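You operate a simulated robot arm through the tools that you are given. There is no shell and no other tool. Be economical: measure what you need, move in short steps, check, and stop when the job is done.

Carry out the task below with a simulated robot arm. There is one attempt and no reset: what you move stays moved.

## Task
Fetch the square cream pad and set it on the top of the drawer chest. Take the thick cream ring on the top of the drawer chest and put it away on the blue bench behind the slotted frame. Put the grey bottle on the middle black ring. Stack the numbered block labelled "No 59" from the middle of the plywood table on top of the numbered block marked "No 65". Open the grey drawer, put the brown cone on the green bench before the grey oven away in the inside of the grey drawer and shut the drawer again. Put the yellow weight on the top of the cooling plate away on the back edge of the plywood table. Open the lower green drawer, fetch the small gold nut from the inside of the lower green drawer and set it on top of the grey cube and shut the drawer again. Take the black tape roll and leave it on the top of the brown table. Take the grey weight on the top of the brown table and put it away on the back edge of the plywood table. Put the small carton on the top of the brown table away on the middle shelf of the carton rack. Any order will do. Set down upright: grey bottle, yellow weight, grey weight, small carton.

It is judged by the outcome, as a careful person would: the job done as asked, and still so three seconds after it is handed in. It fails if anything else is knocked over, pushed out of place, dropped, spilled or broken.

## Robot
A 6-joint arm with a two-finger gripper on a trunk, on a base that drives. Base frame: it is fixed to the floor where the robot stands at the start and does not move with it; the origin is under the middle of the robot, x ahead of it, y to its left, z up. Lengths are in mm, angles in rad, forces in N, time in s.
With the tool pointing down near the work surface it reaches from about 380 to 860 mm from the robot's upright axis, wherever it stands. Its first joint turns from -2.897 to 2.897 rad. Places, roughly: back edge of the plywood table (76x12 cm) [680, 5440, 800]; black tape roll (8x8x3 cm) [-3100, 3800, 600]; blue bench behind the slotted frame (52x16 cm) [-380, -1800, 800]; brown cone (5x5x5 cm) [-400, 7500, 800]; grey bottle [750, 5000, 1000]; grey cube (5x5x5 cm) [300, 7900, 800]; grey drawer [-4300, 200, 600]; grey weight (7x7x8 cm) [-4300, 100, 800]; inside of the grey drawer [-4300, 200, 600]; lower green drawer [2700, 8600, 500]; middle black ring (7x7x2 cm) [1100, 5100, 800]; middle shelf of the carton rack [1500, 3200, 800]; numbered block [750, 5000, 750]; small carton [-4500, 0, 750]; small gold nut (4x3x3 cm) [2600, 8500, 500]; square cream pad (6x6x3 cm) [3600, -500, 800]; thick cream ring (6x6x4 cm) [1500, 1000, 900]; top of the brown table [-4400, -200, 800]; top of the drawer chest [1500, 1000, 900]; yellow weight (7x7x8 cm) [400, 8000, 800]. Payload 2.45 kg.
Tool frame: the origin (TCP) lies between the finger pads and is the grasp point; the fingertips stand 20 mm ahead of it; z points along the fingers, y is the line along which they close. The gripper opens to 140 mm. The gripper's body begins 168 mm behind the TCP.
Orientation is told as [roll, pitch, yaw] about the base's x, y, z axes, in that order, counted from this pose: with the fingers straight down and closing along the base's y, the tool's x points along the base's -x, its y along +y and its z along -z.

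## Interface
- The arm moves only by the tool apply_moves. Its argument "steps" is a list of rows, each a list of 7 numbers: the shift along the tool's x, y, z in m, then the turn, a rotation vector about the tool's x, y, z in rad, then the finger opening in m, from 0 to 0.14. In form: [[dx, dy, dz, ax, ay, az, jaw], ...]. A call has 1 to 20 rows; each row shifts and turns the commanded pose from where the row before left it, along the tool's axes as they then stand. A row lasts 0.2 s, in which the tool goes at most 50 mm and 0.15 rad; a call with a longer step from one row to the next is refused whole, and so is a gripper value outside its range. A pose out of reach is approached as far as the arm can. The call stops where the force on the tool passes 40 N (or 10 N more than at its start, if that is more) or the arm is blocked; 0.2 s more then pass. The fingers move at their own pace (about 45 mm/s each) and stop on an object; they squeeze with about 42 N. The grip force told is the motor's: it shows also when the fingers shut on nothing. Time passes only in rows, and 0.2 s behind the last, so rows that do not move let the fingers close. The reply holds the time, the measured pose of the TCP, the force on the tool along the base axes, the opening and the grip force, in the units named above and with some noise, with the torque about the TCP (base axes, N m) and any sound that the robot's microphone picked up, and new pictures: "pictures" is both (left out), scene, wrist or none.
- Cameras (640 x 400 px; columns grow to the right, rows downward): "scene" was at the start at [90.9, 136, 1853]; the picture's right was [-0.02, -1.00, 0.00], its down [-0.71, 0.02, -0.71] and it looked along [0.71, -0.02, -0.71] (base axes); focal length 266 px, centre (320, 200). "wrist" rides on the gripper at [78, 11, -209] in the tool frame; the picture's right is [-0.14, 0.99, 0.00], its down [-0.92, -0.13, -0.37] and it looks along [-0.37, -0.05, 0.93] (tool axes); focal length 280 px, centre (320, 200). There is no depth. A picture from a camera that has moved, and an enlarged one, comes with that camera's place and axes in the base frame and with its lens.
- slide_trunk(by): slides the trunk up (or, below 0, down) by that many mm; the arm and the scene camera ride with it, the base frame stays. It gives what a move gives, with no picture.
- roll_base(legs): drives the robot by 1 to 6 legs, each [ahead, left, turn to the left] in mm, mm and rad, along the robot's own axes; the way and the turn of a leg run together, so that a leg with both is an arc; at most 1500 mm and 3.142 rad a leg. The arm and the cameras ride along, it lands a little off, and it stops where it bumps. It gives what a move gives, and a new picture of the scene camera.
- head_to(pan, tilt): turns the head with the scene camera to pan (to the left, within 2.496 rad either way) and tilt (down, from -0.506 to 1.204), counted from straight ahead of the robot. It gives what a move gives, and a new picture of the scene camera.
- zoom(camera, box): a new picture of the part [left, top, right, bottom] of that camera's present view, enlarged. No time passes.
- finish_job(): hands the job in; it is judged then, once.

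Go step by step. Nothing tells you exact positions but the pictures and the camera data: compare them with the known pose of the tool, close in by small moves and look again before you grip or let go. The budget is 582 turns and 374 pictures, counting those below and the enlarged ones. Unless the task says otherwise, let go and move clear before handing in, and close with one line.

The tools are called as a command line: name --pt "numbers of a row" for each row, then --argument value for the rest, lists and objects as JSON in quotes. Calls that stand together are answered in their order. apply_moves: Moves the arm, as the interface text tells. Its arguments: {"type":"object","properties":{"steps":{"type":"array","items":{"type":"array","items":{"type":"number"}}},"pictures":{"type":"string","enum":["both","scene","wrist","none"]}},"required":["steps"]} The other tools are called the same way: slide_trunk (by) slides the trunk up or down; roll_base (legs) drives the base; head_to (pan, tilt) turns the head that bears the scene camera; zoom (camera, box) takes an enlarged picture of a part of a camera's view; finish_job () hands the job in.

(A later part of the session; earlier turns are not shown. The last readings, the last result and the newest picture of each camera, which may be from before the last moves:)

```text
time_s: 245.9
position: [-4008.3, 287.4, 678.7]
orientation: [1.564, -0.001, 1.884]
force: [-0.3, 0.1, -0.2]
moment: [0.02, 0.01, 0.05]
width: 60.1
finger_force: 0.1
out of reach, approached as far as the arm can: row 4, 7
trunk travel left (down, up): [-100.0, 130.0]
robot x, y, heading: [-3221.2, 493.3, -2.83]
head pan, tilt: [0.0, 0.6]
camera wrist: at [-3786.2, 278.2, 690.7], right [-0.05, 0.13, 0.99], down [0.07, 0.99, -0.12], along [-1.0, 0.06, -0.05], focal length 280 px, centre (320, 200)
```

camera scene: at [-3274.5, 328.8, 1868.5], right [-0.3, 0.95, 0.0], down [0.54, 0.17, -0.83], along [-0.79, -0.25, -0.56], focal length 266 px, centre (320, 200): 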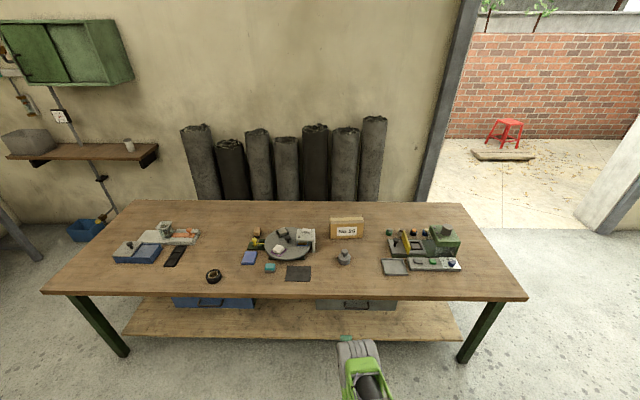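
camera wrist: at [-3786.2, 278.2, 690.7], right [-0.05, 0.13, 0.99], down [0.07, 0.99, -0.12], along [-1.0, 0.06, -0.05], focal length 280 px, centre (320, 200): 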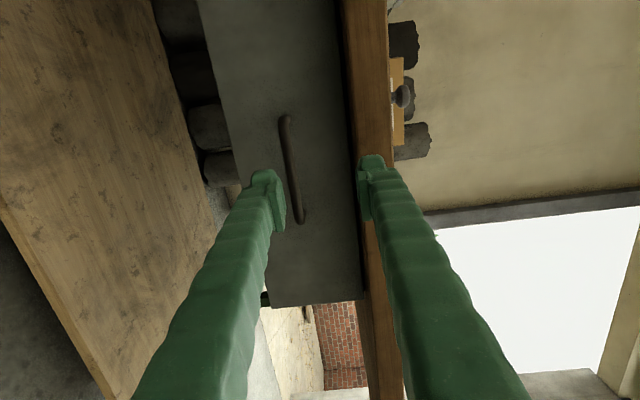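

apply_moves --pt "0 0 -0.05 0 0 0 0.06" --pt "0 0 -0.05 0 0 0 0.06" --pt "0 -0.03 0 0 0 0 0.06" --pictures "none"

roll_base --legs '[[150, 0, 0]]'

apply_moves --pt "0 0 0 0 0 0 0.06" --pictures "wrist"

```text
time_s: 246.7
position: [-3914.6, 320.9, 673.5]
orientation: [1.568, -0.005, 1.885]
force: [0.7, -0.5, 0.6]
moment: [-0.04, -0.04, 0.01]
width: 60.1
finger_force: 0.1
out of reach, approached as far as the arm can: row 3
trunk travel left (down, up): [-100.0, 130.0]
robot x, y, heading: [-3222.0, 494.2, -2.832]
head pan, tilt: [0.0, 0.6]
```

```text
time_s: 248.1
position: [-4057.1, 273.5, 671.9]
orientation: [1.567, -0.005, 1.887]
force: [0.8, 0.7, -0.7]
moment: [0.02, 0.02, 0.03]
width: 59.9
finger_force: 0.1
trunk travel left (down, up): [-100.0, 130.0]
robot x, y, heading: [-3367.5, 446.8, -2.829]
head pan, tilt: [0.0, 0.6]
camera scene: at [-3418.0, 282.9, 1868.4], right [-0.3, 0.95, 0.0], down [0.54, 0.17, -0.82], along [-0.79, -0.25, -0.57], focal length 266 px, centre (320, 200)
```

scene: 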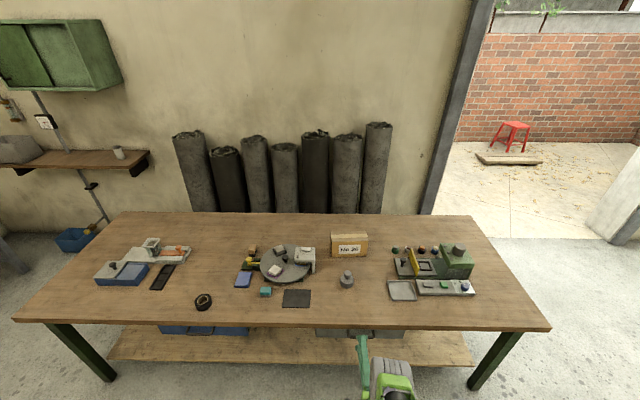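

```text
time_s: 248.5
position: [-4057.2, 273.7, 672.5]
orientation: [1.567, -0.001, 1.888]
force: [-0.8, 0.7, -0.2]
moment: [-0.03, 0.03, -0.03]
width: 59.8
finger_force: 0.0
trunk travel left (down, up): [-100.0, 130.0]
robot x, y, heading: [-3366.5, 447.7, -2.828]
head pan, tilt: [0.0, 0.6]
camera wrist: at [-3834.3, 264.3, 684.4], right [-0.04, 0.13, 0.99], down [0.07, 0.99, -0.12], along [-1.0, 0.06, -0.05], focal length 280 px, centre (320, 200)
```

wrist: 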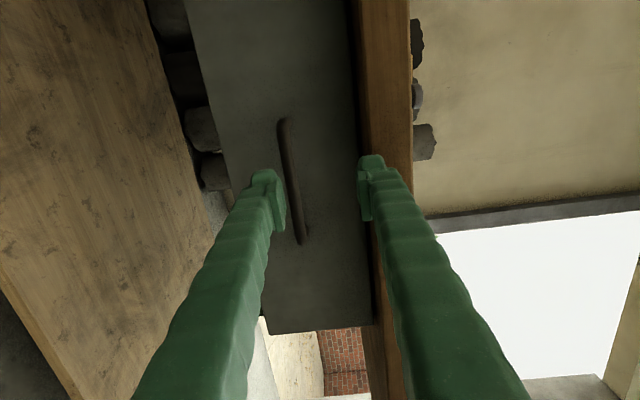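

slide_trunk --by -25

apply_moves --pt "0 0 0.015 0 0 0 0.06" --pt "0 0 0.015 0 0 0 0.06" --pt "0 0 0.01 0 0 0 0.06" --pictures "wrist"

```text
time_s: 249.2
position: [-4058.0, 272.7, 647.6]
orientation: [1.566, -0.004, 1.888]
force: [-0.5, 0.0, 0.2]
moment: [-0.02, -0.01, -0.01]
width: 60.0
finger_force: 0.1
trunk travel left (down, up): [-75.0, 155.0]
robot x, y, heading: [-3366.4, 450.4, -2.831]
head pan, tilt: [0.0, 0.6]
```

```text
time_s: 250.0
position: [-4095.8, 261.3, 647.5]
orientation: [1.567, -0.002, 1.886]
force: [0.2, -0.3, -0.7]
moment: [-0.05, 0.04, 0.0]
width: 60.2
finger_force: 0.1
trunk travel left (down, up): [-75.0, 155.0]
robot x, y, heading: [-3366.9, 448.2, -2.831]
head pan, tilt: [0.0, 0.6]
camera wrist: at [-3872.9, 252.6, 658.8], right [-0.05, 0.13, 0.99], down [0.07, 0.99, -0.12], along [-1.0, 0.06, -0.05], focal length 280 px, centre (320, 200)
```

wrist: 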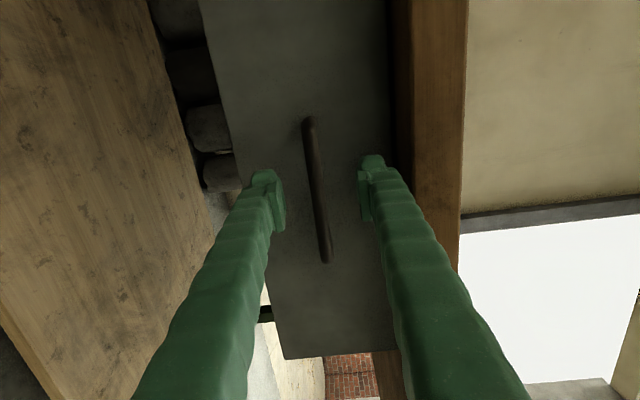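

Handle bar is between the fingers. I go 12 mm deeper and close on it.

apply_moves --pt "0 0 0.007 0 0 0 0.06" --pt "0 0 0.005 0 0 0 0.06" --pt "0 0 0 0 0 0 0.02" --pt "0 0 0 0 0 0 0.0" --pt "0 0 0 0 0 0 0.0" --pt "0 0 0 0 0 0 0.0" --pictures "wrist"

```text
time_s: 251.4
position: [-4104.8, 258.3, 645.9]
orientation: [1.561, -0.002, 1.886]
force: [-0.7, 0.0, -11.7]
moment: [-0.13, 0.03, -0.03]
width: 7.0
finger_force: 26.3
trunk travel left (down, up): [-75.0, 155.0]
robot x, y, heading: [-3363.6, 449.9, -2.83]
head pan, tilt: [0.0, 0.6]
camera wrist: at [-3883.0, 249.0, 658.0], right [-0.05, 0.13, 0.99], down [0.07, 0.99, -0.12], along [-1.0, 0.06, -0.06], focal length 280 px, centre (320, 200)
```

wrist: 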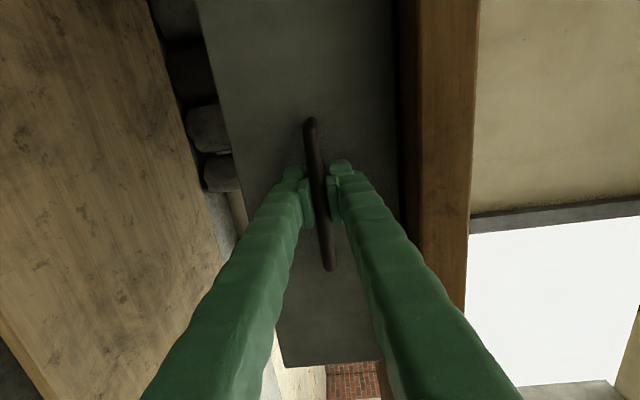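

apply_moves --pt "0 0 -0.015 0 0 0 0.0" --pt "0 0 -0.015 0 0 0 0.0" --pt "0 0 -0.02 0 0 0 0.0" --pictures "none"

roll_base --legs '[[-140, 0, 0]]'

```text
time_s: 252.2
position: [-4056.7, 273.9, 645.2]
orientation: [1.563, -0.002, 1.889]
force: [2.2, -0.9, -18.8]
moment: [-0.21, 0.03, -0.22]
width: 6.8
finger_force: 35.0
trunk travel left (down, up): [-75.0, 155.0]
robot x, y, heading: [-3369.1, 450.8, -2.834]
head pan, tilt: [0.0, 0.6]
```

```text
time_s: 253.5
position: [-3919.6, 313.7, 645.2]
orientation: [1.564, -0.004, 1.891]
force: [8.2, -24.5, -22.5]
moment: [-0.33, -0.05, -0.06]
width: 6.7
finger_force: 34.9
trunk travel left (down, up): [-75.0, 155.0]
robot x, y, heading: [-3228.7, 491.1, -2.831]
head pan, tilt: [0.0, 0.6]
camera scene: at [-3281.6, 324.5, 1843.2], right [-0.31, 0.95, 0.0], down [0.54, 0.17, -0.82], along [-0.79, -0.25, -0.57], focal length 266 px, centre (320, 200)
```

scene: 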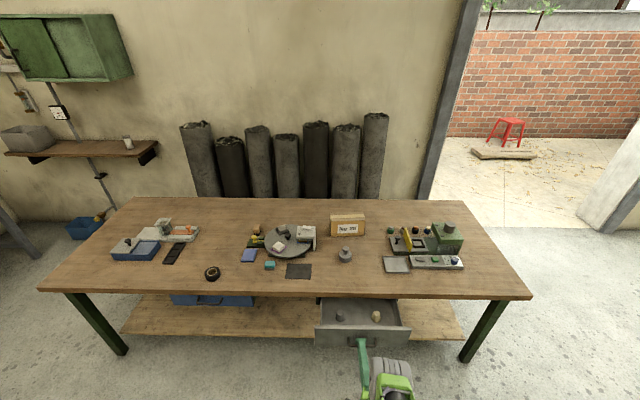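

apply_moves --pt "0 0 0 0 0 0 0.04" --pt "0 0 0 0 0 0 0.06" --pt "0 0 0 0 0 0 0.06" --pt "0 0 -0.04 0 0 0 0.06" --pt "0 0 -0.04 0 0 0 0.06" --pictures "none"

zoom --camera "scene" --box '[280, 260, 440, 360]'

```text
time_s: 254.7
position: [-3846.7, 340.2, 658.4]
orientation: [1.561, -0.001, 1.889]
force: [0.1, -0.5, 0.4]
moment: [0.02, -0.01, -0.06]
width: 60.1
finger_force: 0.0
out of reach, approached as far as the arm can: row 4, 5
trunk travel left (down, up): [-75.0, 155.0]
robot x, y, heading: [-3230.2, 492.8, -2.833]
head pan, tilt: [0.0, 0.6]
```

```text
4.00 times, centred on (360, 310) of scene
camera zoom: at [-3280.0, 326.9, 1843.6], right [-0.31, 0.95, 0.0], down [0.54, 0.17, -0.83], along [-0.79, -0.25, -0.56], focal length 1065 px, centre (160, -240)
```

zoom: 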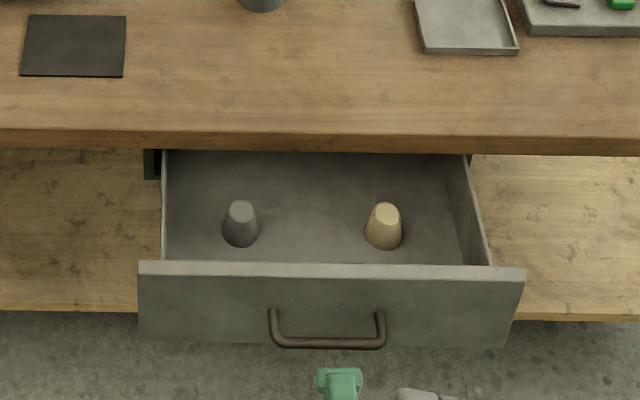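

Drawer is open (two cones already inside). Now I raise the tool and turn it back down to take the grey weight.

apply_moves --pt "0 0.05 0 0 0 0 0.1" --pt "0 0.05 0 0 0 0 0.1" --pt "0 0.05 0 0 0 0 0.1" --pt "0 0.05 0 0 0 0 0.1" --pt "0 0.05 0 0 0 0 0.1" --pt "0 0.05 0 0 0 0 0.1" --pt "0 0.05 0 0 0 -0.142 0.1" --pt "0 0 0 0 0 -0.143 0.1" --pt "0 0 0 0 0 -0.143 0.1" --pt "0 0 0 0 0 -0.143 0.1" --pt "0 0 0 0 0 -0.143 0.1" --pt "0 0 0 0 0 -0.143 0.1" --pt "0 0 0 0 0 -0.143 0.1" --pt "0 0 0 0 0 -0.143 0.1" --pt "0 0 0 0 0 -0.143 0.1" --pt "0 0 0 0 0 -0.143 0.1" --pt "0 0 0 0 0 -0.142 0.1" --pictures "none"

apply_moves --pt "0 0 0 0 0.142 0 0.11" --pt "0 0 0 0 0.143 0 0.11" --pt "0 0 0 0 0.143 0 0.11" --pt "0 0 0 0 0.143 0 0.11" --pt "0 0 0 0 0.143 0 0.11" --pt "0 0 0 0 0.143 0 0.11" --pt "0 0 0 0 0.143 0 0.11" --pt "0 0 0 0 0.143 0 0.11" --pt "0 0 0 0 0.143 0 0.11" --pt "0 0 0 0 0.143 0 0.11" --pt "0 0 0 0 0.142 0 0.11" --pictures "scene"

```text
time_s: 258.3
position: [-3877.5, 340.3, 999.2]
orientation: [-0.547, -1.561, -2.276]
force: [0.3, -0.5, -0.5]
moment: [0.0, 0.02, -0.03]
width: 100.1
finger_force: 0.0
out of reach, approached as far as the arm can: row 2, 3, 4
trunk travel left (down, up): [-75.0, 155.0]
robot x, y, heading: [-3227.9, 494.0, -2.834]
head pan, tilt: [0.0, 0.6]
```

```text
time_s: 260.7
position: [-3878.2, 338.8, 998.5]
orientation: [-0.003, 0.009, -2.821]
force: [0.6, -0.7, -0.1]
moment: [0.0, -0.02, 0.02]
width: 109.9
finger_force: 0.0
out of reach, approached as far as the arm can: row 8
trunk travel left (down, up): [-75.0, 155.0]
robot x, y, heading: [-3228.5, 490.6, -2.831]
head pan, tilt: [0.0, 0.6]
camera scene: at [-3281.2, 326.2, 1843.3], right [-0.31, 0.95, 0.0], down [0.54, 0.17, -0.82], along [-0.79, -0.25, -0.57], focal length 266 px, centre (320, 200)
```

scene: 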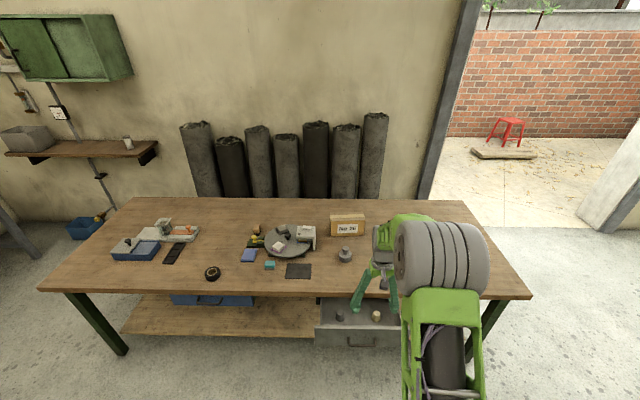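

roll_base --legs '[[340, 45, 0]]'

apply_moves --pt "0 0 0 0 0 0 0.12" --pictures "wrist"

```text
time_s: 262.9
position: [-4181.4, 193.9, 999.3]
orientation: [-0.003, 0.01, -2.819]
force: [-1.0, 0.6, 0.7]
moment: [-0.03, -0.01, -0.02]
width: 110.0
finger_force: 0.1
trunk travel left (down, up): [-75.0, 155.0]
robot x, y, heading: [-3529.2, 347.7, -2.829]
head pan, tilt: [0.0, 0.6]
camera scene: at [-3584.2, 181.2, 1843.4], right [-0.31, 0.95, 0.0], down [0.54, 0.17, -0.82], along [-0.78, -0.25, -0.57], focal length 266 px, centre (320, 200)
```

scene: 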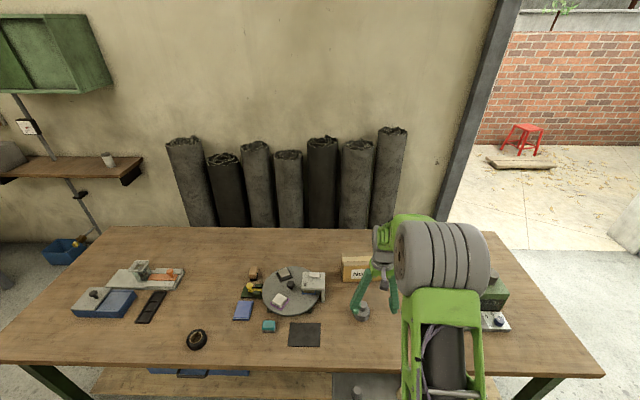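

```text
time_s: 263.3
position: [-4180.6, 193.8, 998.9]
orientation: [-0.001, 0.008, -2.818]
force: [0.1, -0.3, -0.1]
moment: [0.04, 0.0, 0.01]
width: 120.1
finger_force: 0.0
trunk travel left (down, up): [-75.0, 155.0]
robot x, y, heading: [-3530.3, 347.8, -2.829]
head pan, tilt: [0.0, 0.6]
camera wrist: at [-4105.1, 207.0, 1209.4], right [0.18, -0.98, 0.0], down [-0.92, -0.17, 0.36], along [-0.36, -0.06, -0.93], focal length 280 px, centre (320, 200)
```

wrist: 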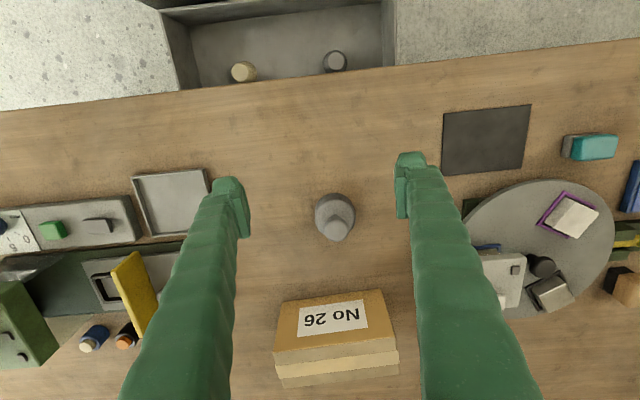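

apply_moves --pt "-0.04 0.004 0 0 0 0 0.12" --pt "-0.04 0.004 0 0 0 0 0.12" --pt "-0.03 0 0.03 0 0 0 0.12" --pt "0 0 0.05 0 0 0 0.12" --pictures "wrist"

```text
time_s: 264.3
position: [-4280.4, 149.2, 917.1]
orientation: [-0.001, 0.007, -2.819]
force: [-0.1, -0.9, 0.1]
moment: [0.0, -0.05, -0.01]
width: 120.0
finger_force: 0.1
trunk travel left (down, up): [-75.0, 155.0]
robot x, y, heading: [-3534.8, 346.8, -2.83]
head pan, tilt: [0.0, 0.6]
camera wrist: at [-4206.2, 164.0, 1127.4], right [0.18, -0.98, 0.0], down [-0.92, -0.17, 0.36], along [-0.36, -0.06, -0.93], focal length 280 px, centre (320, 200)
```

wrist: 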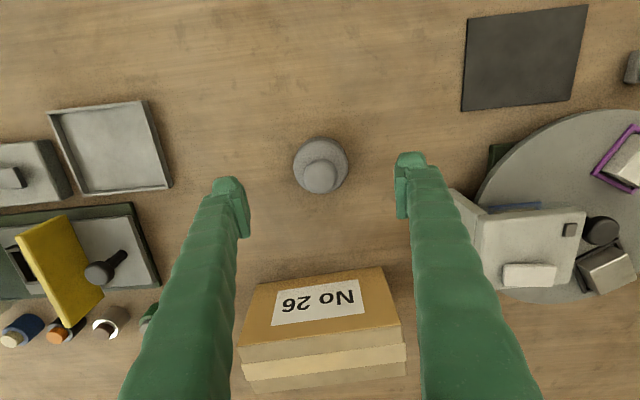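

apply_moves --pt "-0.005 0 0.045 0 0 0 0.12" --pt "0 0 0.045 0 0 0 0.12" --pt "0 0 0.03 0 0 0 0.11" --pt "0 0 0.01 0 0 0 0.11" --pictures "wrist"

```text
time_s: 265.3
position: [-4284.7, 149.8, 787.7]
orientation: [-0.001, 0.008, -2.819]
force: [-0.4, -0.1, 0.2]
moment: [0.01, 0.0, 0.03]
width: 110.0
finger_force: 0.0
trunk travel left (down, up): [-75.0, 155.0]
robot x, y, heading: [-3533.3, 347.7, -2.831]
head pan, tilt: [0.0, 0.6]
camera wrist: at [-4209.1, 163.1, 996.9], right [0.18, -0.98, 0.0], down [-0.92, -0.17, 0.36], along [-0.36, -0.06, -0.93], focal length 280 px, centre (320, 200)
```

wrist: 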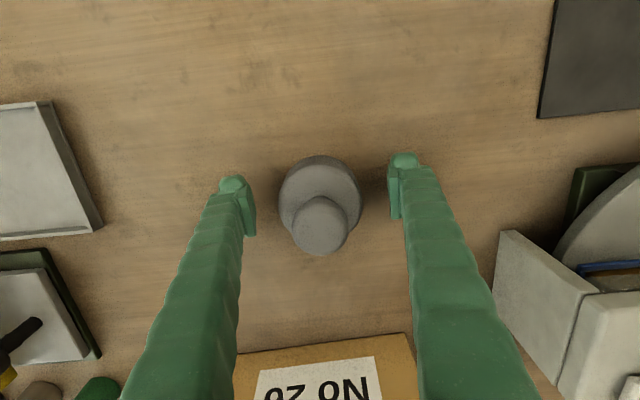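

apply_moves --pt "0 0 0.004 0 0 0 0.09" --pt "0 0 0 0 0 0 0.06" --pt "0 0 0 0 0 0 0.045" --pt "0 0 0 0 0 0 0.045" --pt "0 0 0 0 0 0 0.045" --pictures "none"

apply_moves --pt "0 0 -0.02 0 0 0 0.045" --pt "0 0 -0.045 0 0 0 0.045" --pt "0 0 -0.045 0 0 0 0.045" --pt "0 0 -0.045 0 0 0 0.045" --pt "0 0 -0.045 0 0 0 0.045" --pt "0.04 0 -0.01 0 0 0 0.045" --pt "0.04 0 -0.01 0 0 0 0.045" --pt "0.04 0 -0.0 0 0 0 0.045" --pt "0.04 0 -0.0 0 0 0 0.045" --pictures "wrist"

```text
time_s: 266.5
position: [-4284.6, 149.5, 783.3]
orientation: [-0.002, 0.009, -2.818]
force: [-1.0, 3.8, -0.8]
moment: [-0.04, 0.0, -0.04]
width: 66.2
finger_force: 41.8
trunk travel left (down, up): [-75.0, 155.0]
robot x, y, heading: [-3533.1, 346.0, -2.831]
head pan, tilt: [0.0, 0.6]
```

```text
time_s: 268.5
position: [-4133.8, 201.0, 1005.1]
orientation: [-0.001, 0.007, -2.819]
force: [1.1, 0.6, -9.9]
moment: [0.04, -0.04, 0.01]
width: 66.1
finger_force: 41.8
trunk travel left (down, up): [-75.0, 155.0]
robot x, y, heading: [-3530.4, 349.8, -2.83]
head pan, tilt: [0.0, 0.6]
camera wrist: at [-4058.1, 213.9, 1215.6], right [0.18, -0.98, 0.0], down [-0.92, -0.17, 0.36], along [-0.36, -0.06, -0.93], focal length 280 px, centre (320, 200)
```

wrist: 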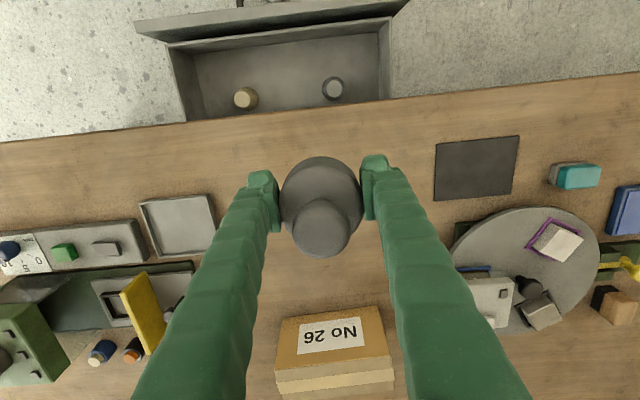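

Grey weight held. Driving it toward the plywood table, around the pallets.

roll_base --legs '[[-600, 0, 0], [0, 0, -2.962], [1025, 0, 0], [1026, 0, 0], [0, 0, 0.937], [1300, 0, 0]]'

```text
time_s: 297.1
position: [-936.9, 3458.8, 1006.0]
orientation: [-0.001, 0.008, 1.477]
force: [-0.1, 1.3, -10.7]
moment: [-0.15, 0.03, -0.02]
width: 65.8
finger_force: 41.5
trunk travel left (down, up): [-75.0, 155.0]
robot x, y, heading: [-1047.9, 2849.6, 1.466]
head pan, tilt: [0.0, 0.6]
camera scene: at [-1175.5, 2959.0, 1843.4], right [0.99, -0.1, 0.0], down [-0.06, -0.56, -0.82], along [0.09, 0.82, -0.57], focal length 266 px, centre (320, 200)
```

scene: 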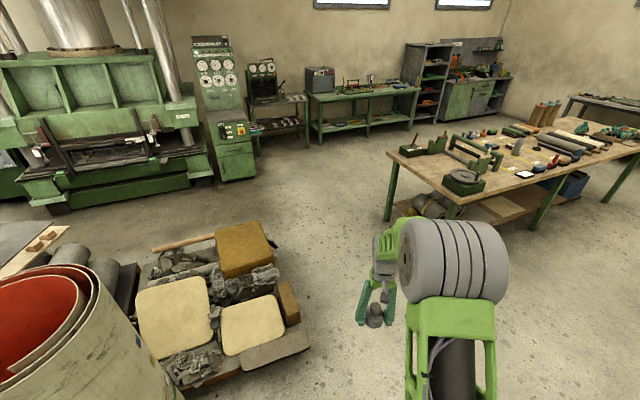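

roll_base --legs '[[0, -330, 0.13], [1250, 0, 0], [1300, 0, 0]]'

head_to --pan -0.9 --tilt 0.6

```text
time_s: 312.8
position: [-795.2, 6024.6, 1004.8]
orientation: [-0.002, 0.009, 1.619]
force: [0.2, 0.0, -9.8]
moment: [-0.07, -0.02, -0.03]
width: 65.8
finger_force: 42.2
trunk travel left (down, up): [-75.0, 155.0]
robot x, y, heading: [-814.3, 5409.0, 1.613]
head pan, tilt: [0.0, 0.6]
camera scene: at [-958.8, 5497.2, 1843.4], right [1.0, 0.04, 0.0], down [0.02, -0.57, -0.82], along [-0.03, 0.82, -0.57], focal length 266 px, centre (320, 200)
```

scene: 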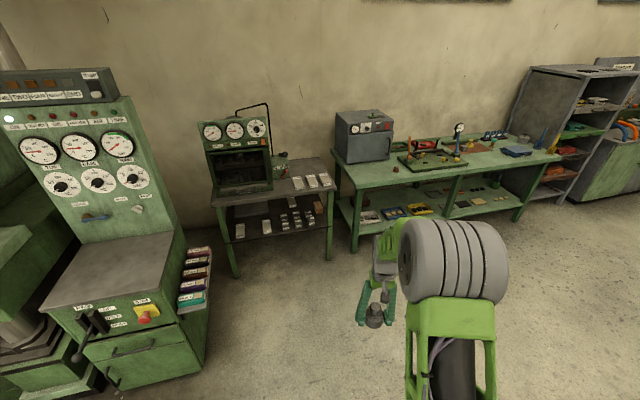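

```text
time_s: 314.0
position: [-794.6, 6025.2, 1004.5]
orientation: [-0.002, 0.009, 1.62]
force: [-0.3, 0.0, -10.5]
moment: [-0.12, 0.0, -0.03]
width: 65.7
finger_force: 41.9
trunk travel left (down, up): [-75.0, 155.0]
robot x, y, heading: [-810.6, 5406.9, 1.608]
head pan, tilt: [-0.901, 0.6]
camera scene: at [-888.3, 5466.2, 1843.5], right [0.65, -0.76, 0.0], down [-0.43, -0.37, -0.82], along [0.63, 0.54, -0.57], focal length 266 px, centre (320, 200)
```

scene: 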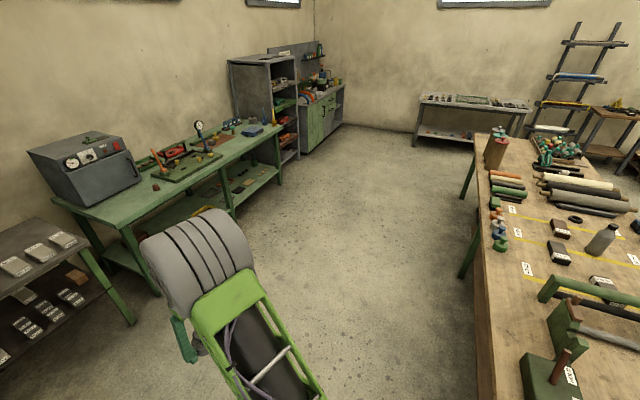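

roll_base --legs '[[0, 0, -1.058], [1420, 0, 0], [0, 0, -1.84]]'

head_to --pan 0 --tilt 0.7

```text
time_s: 328.0
position: [523.7, 5532.8, 1006.3]
orientation: [-0.002, 0.009, -1.246]
force: [0.2, -0.3, -9.2]
moment: [0.11, 0.05, -0.02]
width: 65.4
finger_force: 41.5
trunk travel left (down, up): [-75.0, 155.0]
robot x, y, heading: [372.8, 6135.7, -1.253]
head pan, tilt: [-0.901, 0.6]
camera scene: at [460.1, 6092.0, 1843.5], right [-0.83, 0.55, 0.0], down [0.31, 0.47, -0.82], along [-0.45, -0.69, -0.57], focal length 266 px, centre (320, 200)
```

scene: 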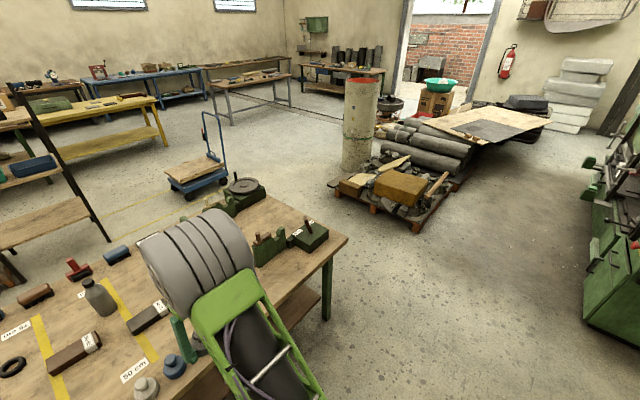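

```text
time_s: 329.2
position: [524.0, 5533.4, 1005.4]
orientation: [-0.002, 0.008, -1.244]
force: [-0.3, 0.8, -10.3]
moment: [0.12, 0.03, 0.01]
width: 65.4
finger_force: 42.0
trunk travel left (down, up): [-75.0, 155.0]
robot x, y, heading: [373.9, 6138.3, -1.256]
head pan, tilt: [0.0, 0.7]
camera scene: at [535.3, 6085.1, 1834.8], right [-0.95, -0.31, 0.0], down [-0.2, 0.61, -0.76], along [0.24, -0.73, -0.64], focal length 266 px, centre (320, 200)
```

scene: 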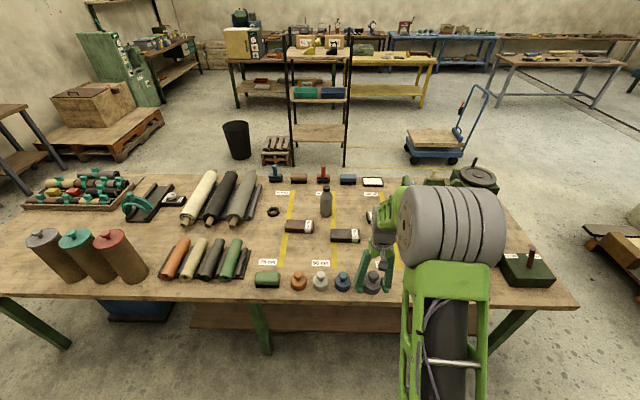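

zoom --camera "scene" --box '[220, 150, 444, 290]'

```text
2.86 times, centred on (332, 220) of scene
camera zoom: at [535.3, 6085.1, 1834.8], right [-0.95, -0.31, 0.0], down [-0.2, 0.61, -0.76], along [0.24, -0.73, -0.64], focal length 761 px, centre (286, 143)
```

zoom: 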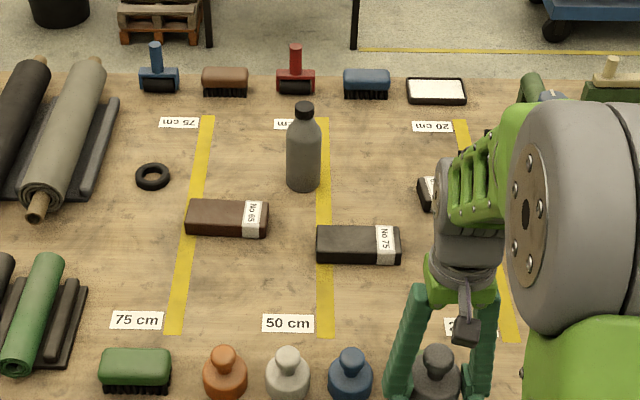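

roll_base --legs '[[125, -40, -0.013]]'

apply_moves --pt "0 0 0.04 0 0 0 0.045" --pt "0 0 0.04 0 0 0 0.045" --pictures "wrist"

```text
time_s: 330.4
position: [514.4, 5403.7, 1004.1]
orientation: [-0.003, 0.011, -1.257]
force: [0.6, 0.1, -10.9]
moment: [0.17, 0.03, 0.01]
width: 65.7
finger_force: 41.8
trunk travel left (down, up): [-75.0, 155.0]
robot x, y, heading: [371.8, 6006.5, -1.261]
head pan, tilt: [0.0, 0.7]
camera scene: at [534.0, 5953.5, 1834.7], right [-0.95, -0.3, 0.0], down [-0.19, 0.62, -0.76], along [0.23, -0.73, -0.65], focal length 266 px, centre (320, 200)
```

scene: 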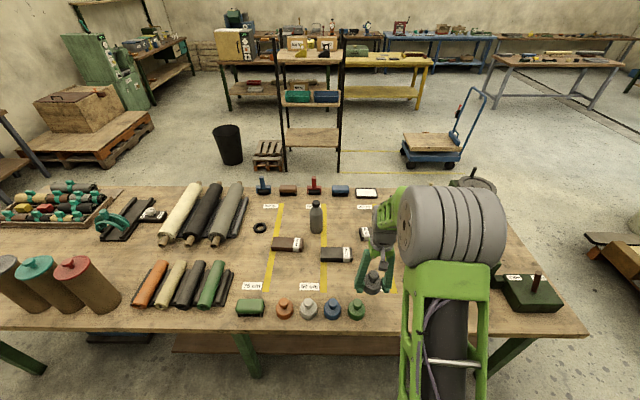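

```text
time_s: 331.1
position: [513.7, 5405.0, 923.4]
orientation: [-0.002, 0.009, -1.256]
force: [-0.5, 0.0, -10.3]
moment: [0.16, 0.08, 0.01]
width: 65.5
finger_force: 41.9
trunk travel left (down, up): [-75.0, 155.0]
robot x, y, heading: [375.4, 6005.6, -1.263]
head pan, tilt: [0.0, 0.7]
camera wrist: at [500.2, 5481.2, 1134.4], right [0.98, 0.18, 0.0], down [0.16, -0.92, 0.36], along [0.06, -0.36, -0.93], focal length 280 px, centre (320, 200)
```

wrist: 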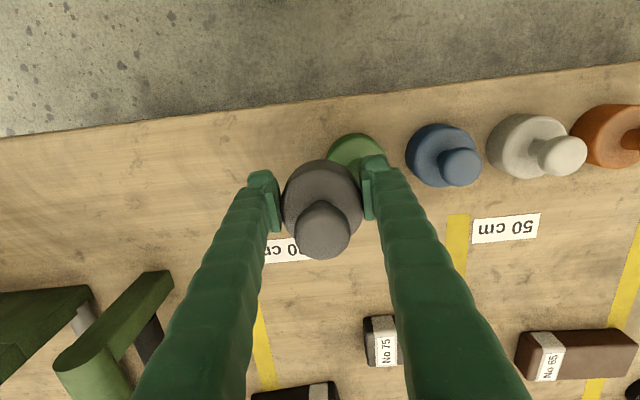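

A green weight also stands in the row, so I'll set the grey one just beyond it, leaving room for the yellow one.

apply_moves --pt "0 -0.045 0 0 0 0 0.045" --pt "0 -0.01 0.03 0 0 0 0.045" --pt "0 0 0.02 0 0 0 0.045" --pictures "wrist"

```text
time_s: 331.9
position: [462.3, 5389.1, 874.1]
orientation: [-0.002, 0.011, -1.256]
force: [0.8, 0.3, -10.5]
moment: [0.09, 0.04, -0.02]
width: 65.5
finger_force: 42.0
trunk travel left (down, up): [-75.0, 155.0]
robot x, y, heading: [369.8, 6006.5, -1.267]
head pan, tilt: [0.0, 0.7]
camera wrist: at [448.0, 5465.8, 1084.9], right [0.98, 0.18, 0.0], down [0.16, -0.92, 0.36], along [0.06, -0.35, -0.93], focal length 280 px, centre (320, 200)
```

wrist: 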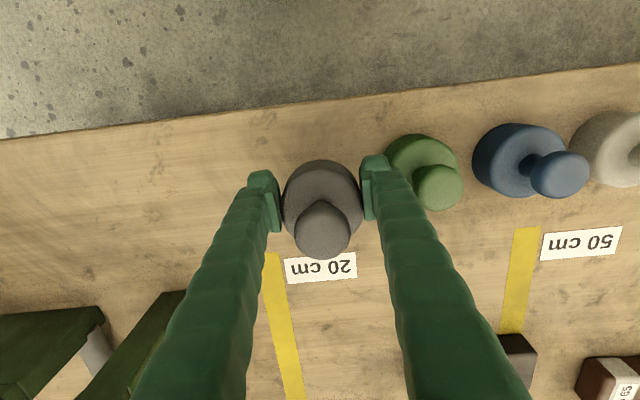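

apply_moves --pt "0 0 0.03 0 0 0 0.045" --pt "0 0 0.01 0 0 0 0.045" --pt "0 0 0.006 0 0 0 0.045" --pt "0 0 0.006 0 0 0 0.045" --pt "0 0 0.006 0 0 0 0.045" --pt "0 0 0.005 0 0 0 0.045" --pt "0 0 0.005 0 0 0 0.045" --pt "0 0 0.005 0 0 0 0.045" --pt "0 0 0.005 0 0 0 0.045" --pt "0 0 0.005 0 0 0 0.045" --pt "0 0 0.005 0 0 0 0.045" --pictures "wrist"

```text
time_s: 333.0
position: [460.8, 5389.1, 825.7]
orientation: [-0.004, 0.002, -1.257]
force: [-1.4, 9.9, 24.2]
moment: [0.04, -0.25, 0.02]
width: 65.6
finger_force: 41.9
trunk travel left (down, up): [-75.0, 155.0]
robot x, y, heading: [374.1, 6007.5, -1.267]
head pan, tilt: [0.0, 0.7]
stopped in row 5: the force on the tool passed its limit at 46 N (the readings are from after the stop); the commanded pose is now the measured one
camera wrist: at [448.3, 5466.0, 1036.5], right [0.98, 0.18, 0.0], down [0.16, -0.92, 0.37], along [0.06, -0.36, -0.93], focal length 280 px, centre (320, 200)
```

wrist: 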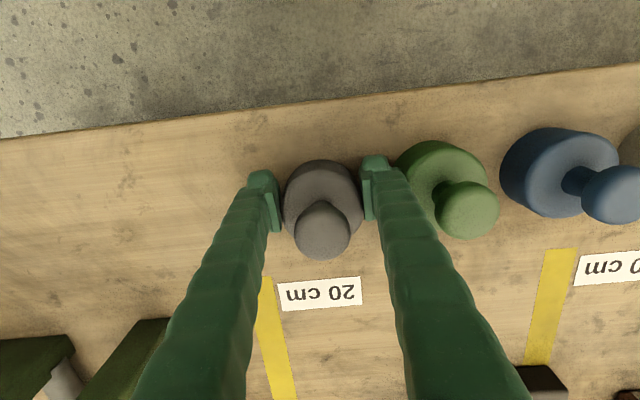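

apply_moves --pt "0 0 -0.001 0 0 0 0.07" --pt "0 0 0 0 0 0 0.077" --pt "0 0 0 0 0 0 0.077" --pt "0 0 -0.02 0 0 0 0.077" --pt "0 0 -0.045 0 0 0 0.077" --pt "0 0 -0.045 0 0 0 0.077" --pt "0 0 -0.045 0 0 0 0.1" --pt "0 0 -0.045 0 0 0 0.1" --pictures "wrist"

```text
time_s: 334.8
position: [464.7, 5387.3, 1025.7]
orientation: [-0.003, 0.006, -1.258]
force: [0.0, -0.1, 0.4]
moment: [-0.04, 0.0, 0.03]
width: 100.0
finger_force: 0.0
trunk travel left (down, up): [-75.0, 155.0]
robot x, y, heading: [367.3, 6003.7, -1.268]
head pan, tilt: [0.0, 0.7]
camera wrist: at [450.6, 5464.5, 1235.3], right [0.98, 0.18, 0.0], down [0.16, -0.92, 0.36], along [0.06, -0.36, -0.93], focal length 280 px, centre (320, 200)
```

wrist: 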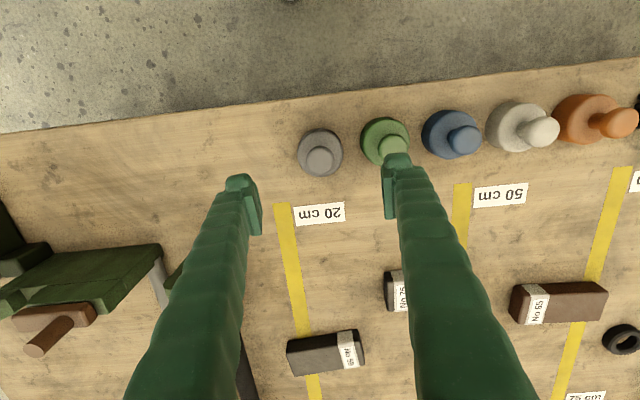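

Grey weight placed in the row. Now examine the blocks, bottle and black rings.

zoom --camera "scene" --box '[230, 170, 422, 290]'

head_to --pan 0.3 --tilt 0.8

```text
3.33 times, centred on (326, 230) of scene
camera zoom: at [533.7, 5956.8, 1834.9], right [-0.95, -0.3, 0.0], down [-0.19, 0.61, -0.77], along [0.23, -0.73, -0.64], focal length 888 px, centre (300, 100)
```

zoom: 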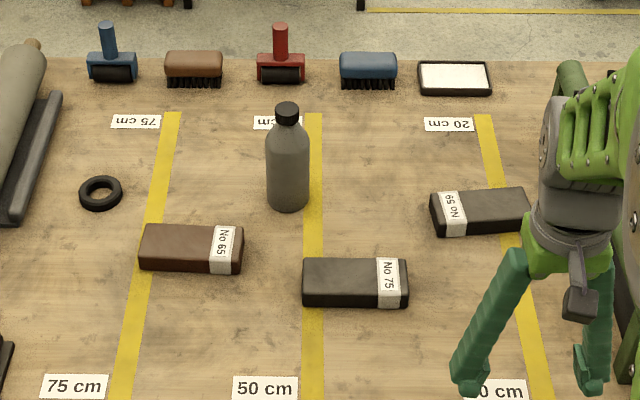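

```text
time_s: 335.6
position: [464.5, 5386.4, 1024.4]
orientation: [-0.004, 0.003, -1.256]
force: [1.1, 0.0, 0.0]
moment: [0.02, 0.0, 0.02]
width: 100.0
finger_force: 0.1
trunk travel left (down, up): [-75.0, 155.0]
robot x, y, heading: [370.8, 6004.1, -1.266]
head pan, tilt: [0.3, 0.799]
camera scene: at [554.1, 5970.6, 1826.7], right [-0.82, -0.57, 0.0], down [-0.41, 0.59, -0.7], along [0.4, -0.57, -0.72], focal length 266 px, centre (320, 200)
```

scene: 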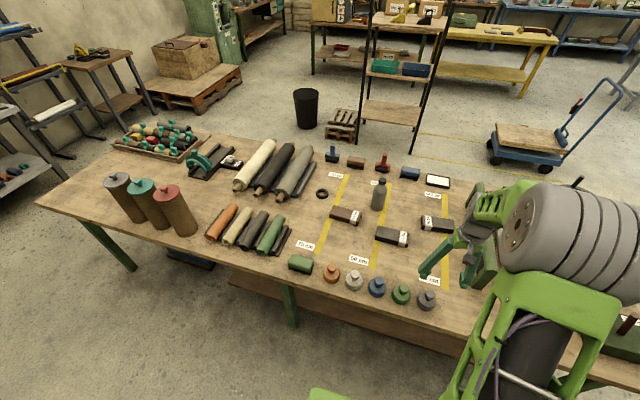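

Only one black ring lies mid-table; bottle, ring and blocks are best reached from the south side later. Next I go to the green cabinet for the nut.

roll_base --legs '[[-100, 0, 0], [0, 0, 1.816], [950, 0, 0], [900, 0, 0], [0, 0, 0.7]]'

head_to --pan 0 --tilt 0.5

```text
time_s: 351.9
position: [2130.0, 7697.2, 1025.9]
orientation: [-0.004, 0.005, 1.305]
force: [-0.8, -0.1, -0.2]
moment: [0.05, -0.02, 0.01]
width: 100.1
finger_force: 0.1
trunk travel left (down, up): [-75.0, 155.0]
robot x, y, heading: [1864.6, 7127.6, 1.295]
head pan, tilt: [0.3, 0.799]
camera scene: at [1734.0, 7253.3, 1826.6], right [1.0, 0.02, 0.0], down [0.02, -0.72, -0.7], along [-0.02, 0.7, -0.72], focal length 266 px, centre (320, 200)
```

scene: 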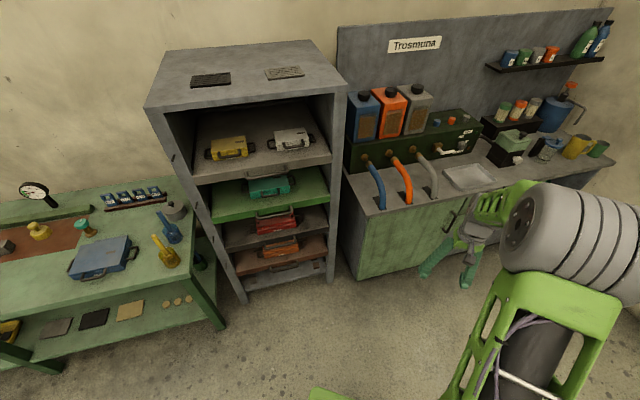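

```text
time_s: 352.7
position: [2131.9, 7697.3, 1025.9]
orientation: [-0.004, 0.006, 1.304]
force: [0.0, 0.0, -0.3]
moment: [0.01, 0.0, -0.01]
width: 99.8
finger_force: 0.1
trunk travel left (down, up): [-75.0, 155.0]
robot x, y, heading: [1866.3, 7125.8, 1.296]
head pan, tilt: [0.0, 0.499]
camera scene: at [1760.9, 7260.2, 1852.5], right [0.96, -0.27, 0.0], down [-0.13, -0.46, -0.88], along [0.24, 0.84, -0.48], focal length 266 px, centre (320, 200)
```

scene: 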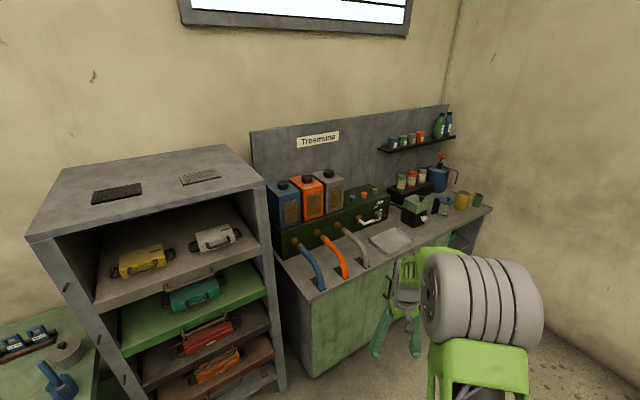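

roll_base --legs '[[0, 0, 0.514], [-200, -1100, 0]]'

head_to --pan 0 --tilt 0.6

```text
time_s: 364.1
position: [2948.9, 7803.6, 1025.3]
orientation: [-0.003, 0.005, 1.799]
force: [-0.3, -0.2, 0.4]
moment: [0.01, -0.03, 0.01]
width: 100.0
finger_force: 0.1
trunk travel left (down, up): [-75.0, 155.0]
robot x, y, heading: [2984.8, 7175.3, 1.79]
head pan, tilt: [0.0, 0.499]
camera scene: at [2826.8, 7243.4, 1852.6], right [0.98, 0.22, 0.0], down [0.1, -0.47, -0.88], along [-0.19, 0.86, -0.48], focal length 266 px, centre (320, 200)
```

scene: 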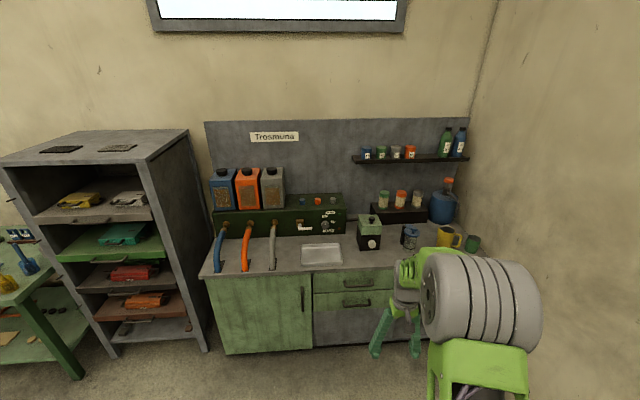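

```text
time_s: 364.8
position: [2947.8, 7804.1, 1024.2]
orientation: [-0.003, 0.006, 1.798]
force: [-0.4, 0.2, -0.3]
moment: [-0.02, 0.01, 0.02]
width: 100.1
finger_force: 0.1
trunk travel left (down, up): [-75.0, 155.0]
robot x, y, heading: [2984.7, 7178.0, 1.784]
head pan, tilt: [0.0, 0.6]
camera scene: at [2827.2, 7240.8, 1843.5], right [0.98, 0.22, 0.0], down [0.12, -0.55, -0.83], along [-0.18, 0.81, -0.56], focal length 266 px, centre (320, 200)
```

scene: 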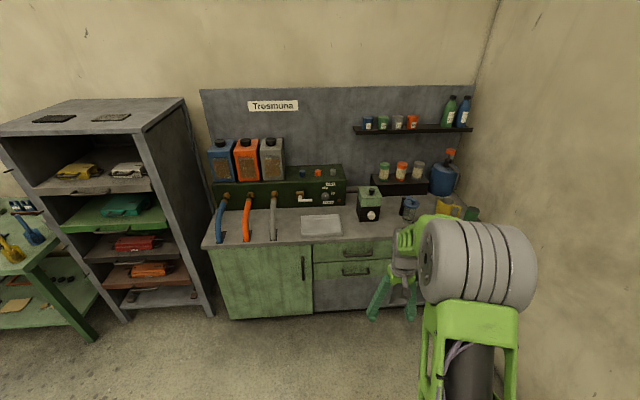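

zoom --camera "scene" --box '[290, 215, 450, 315]'

```text
4.00 times, centred on (370, 265) of scene
camera zoom: at [2827.2, 7240.8, 1843.5], right [0.98, 0.22, 0.0], down [0.12, -0.55, -0.83], along [-0.18, 0.81, -0.56], focal length 1065 px, centre (120, -60)
```

zoom: 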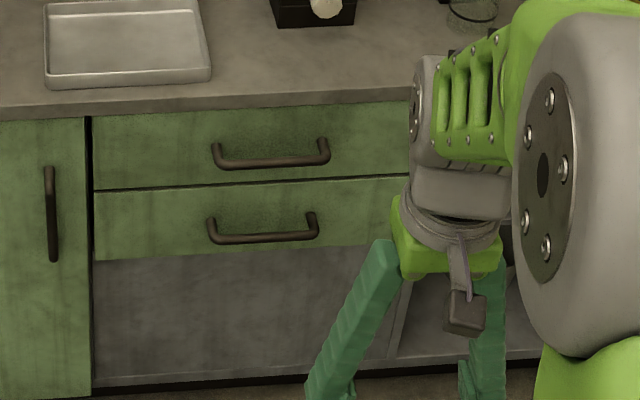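

Lower green drawer's handle is at about (2803, 8340, 575). I turn the tool forward with vertical closing, as before, and lower the trunk.

apply_moves --pt "0 0 0 0 -0.143 0 0.06" --pt "0 0 0 0 -0.143 0 0.06" --pt "0 0 0 0 -0.143 0 0.06" --pt "0 0 0 0 -0.143 0 0.06" --pt "0 0 0 0 -0.143 0 0.06" --pt "0 0 0 0 -0.143 0 0.06" --pt "0 0 0 0 -0.143 0 0.06" --pt "0 0 0 0 -0.143 0 0.06" --pt "0 0 0 0 -0.143 0 0.06" --pt "0 0 0 0 -0.143 0 0.06" --pt "0 0 0 0 -0.141 0 0.06" --pictures "none"

apply_moves --pt "0 0 0 0 0 0.143 0.06" --pt "0 0 0 0 0 0.143 0.06" --pt "0 0 0 0 0 0.143 0.06" --pt "0 0 0 0 0 0.143 0.06" --pt "0 0 0 0 0 0.143 0.06" --pt "0 0 0 0 0 0.143 0.06" --pt "0 0 0 0 0 0.143 0.06" --pt "0 0 0 0 0 0.143 0.06" --pt "0 0 0 0 0 0.143 0.06" --pt "0 0 0 0 0 0.143 0.06" --pt "0 0 0 0 0 0.141 0.06" --pt "0 -0.048 0 0 0 0 0.06" --pt "0 -0.048 0 0 0 0 0.06" --pt "0 -0.048 0 0 0 0 0.06" --pt "0 -0.048 0 0 0 0 0.06" --pt "0 -0.048 0 0 0 0 0.06" --pt "0 -0.048 0 0 0 0 0.06" --pictures "none"

slide_trunk --by -75

roll_base --legs '[[200, -60, 0.045]]'

apply_moves --pt "0 -0.04 0 0 0 0 0.06" --pt "0 -0.04 0 0 0 0 0.06" --pictures "wrist"

```text
time_s: 367.1
position: [2943.2, 7845.2, 1154.1]
orientation: [0.608, -1.352, 1.234]
force: [0.1, 0.2, -0.6]
moment: [0.04, -0.01, -0.01]
width: 60.2
finger_force: 0.1
out of reach, approached as far as the arm can: row 4, 5, 8, 9, 10, 11
trunk travel left (down, up): [-75.0, 155.0]
robot x, y, heading: [2983.1, 7177.4, 1.788]
head pan, tilt: [0.0, 0.6]
```

```text
time_s: 370.8
position: [2927.3, 7794.1, 868.5]
orientation: [1.405, 0.095, 0.26]
force: [-0.1, 0.2, 1.2]
moment: [0.03, 0.01, 0.01]
width: 60.1
finger_force: 0.0
trunk travel left (down, up): [-75.0, 155.0]
robot x, y, heading: [2982.7, 7175.0, 1.785]
head pan, tilt: [0.0, 0.6]
```

```text
time_s: 371.9
position: [2926.6, 7793.3, 793.9]
orientation: [1.402, 0.097, 0.259]
force: [-0.3, -0.3, -0.1]
moment: [-0.01, -0.02, 0.0]
width: 59.8
finger_force: 0.0
trunk travel left (down, up): [0.0, 230.0]
robot x, y, heading: [2985.6, 7173.7, 1.789]
head pan, tilt: [0.0, 0.6]
```

```text
time_s: 373.5
position: [2907.2, 8000.2, 792.4]
orientation: [1.405, 0.095, 0.305]
force: [1.0, -0.2, -0.2]
moment: [0.04, 0.02, -0.03]
width: 60.3
finger_force: 0.0
trunk travel left (down, up): [0.0, 230.0]
robot x, y, heading: [2993.6, 7390.4, 1.832]
head pan, tilt: [0.0, 0.6]
camera scene: at [2833.3, 7443.8, 1768.6], right [0.97, 0.26, 0.0], down [0.15, -0.55, -0.82], along [-0.21, 0.8, -0.57], focal length 266 px, centre (320, 200)
```

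scene: 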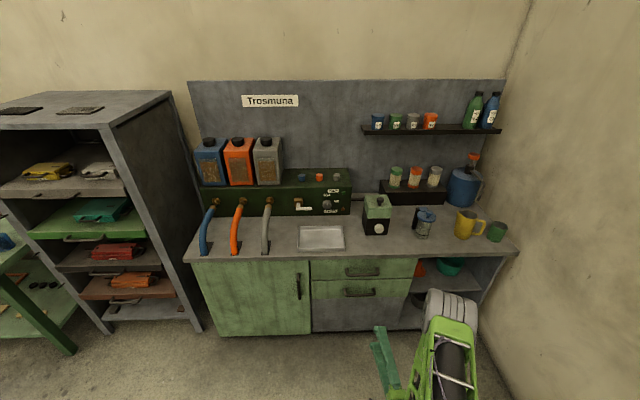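

```text
time_s: 374.1
position: [2904.7, 7986.5, 712.5]
orientation: [1.402, 0.097, 0.305]
force: [0.3, -0.1, -0.1]
moment: [-0.01, 0.03, 0.02]
width: 59.6
finger_force: 0.0
trunk travel left (down, up): [0.0, 230.0]
robot x, y, heading: [2996.9, 7390.9, 1.831]
head pan, tilt: [0.0, 0.6]
camera wrist: at [2895.3, 7770.0, 767.2], right [0.17, 0.23, 0.96], down [0.98, -0.09, -0.15], along [0.06, 0.97, -0.24], focal length 280 px, centre (320, 200)
```

wrist: 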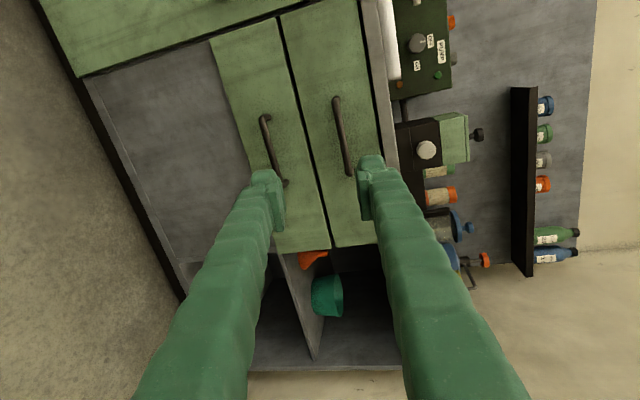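

apply_moves --pt "0 -0.045 0 0 0 -0.12 0.06" --pt "0 -0.045 0 0 0 0 0.06" --pt "0 -0.045 0 0 0 0 0.06" --pt "0 -0.045 0 0 0 0 0.06" --pictures "wrist"

```text
time_s: 375.1
position: [2913.5, 7959.8, 544.8]
orientation: [1.401, -0.022, 0.324]
force: [-0.4, -0.8, -0.7]
moment: [0.01, 0.0, 0.0]
width: 60.1
finger_force: 0.1
out of reach, approached as far as the arm can: row 4
trunk travel left (down, up): [0.0, 230.0]
robot x, y, heading: [2996.1, 7388.4, 1.832]
head pan, tilt: [0.0, 0.6]
camera wrist: at [2903.5, 7742.0, 589.0], right [0.06, 0.2, 0.98], down [1.0, -0.07, -0.04], along [0.06, 0.98, -0.2], focal length 280 px, centre (320, 200)
```

wrist: 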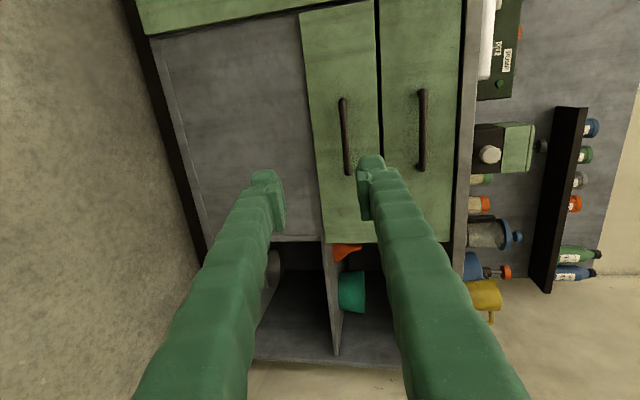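

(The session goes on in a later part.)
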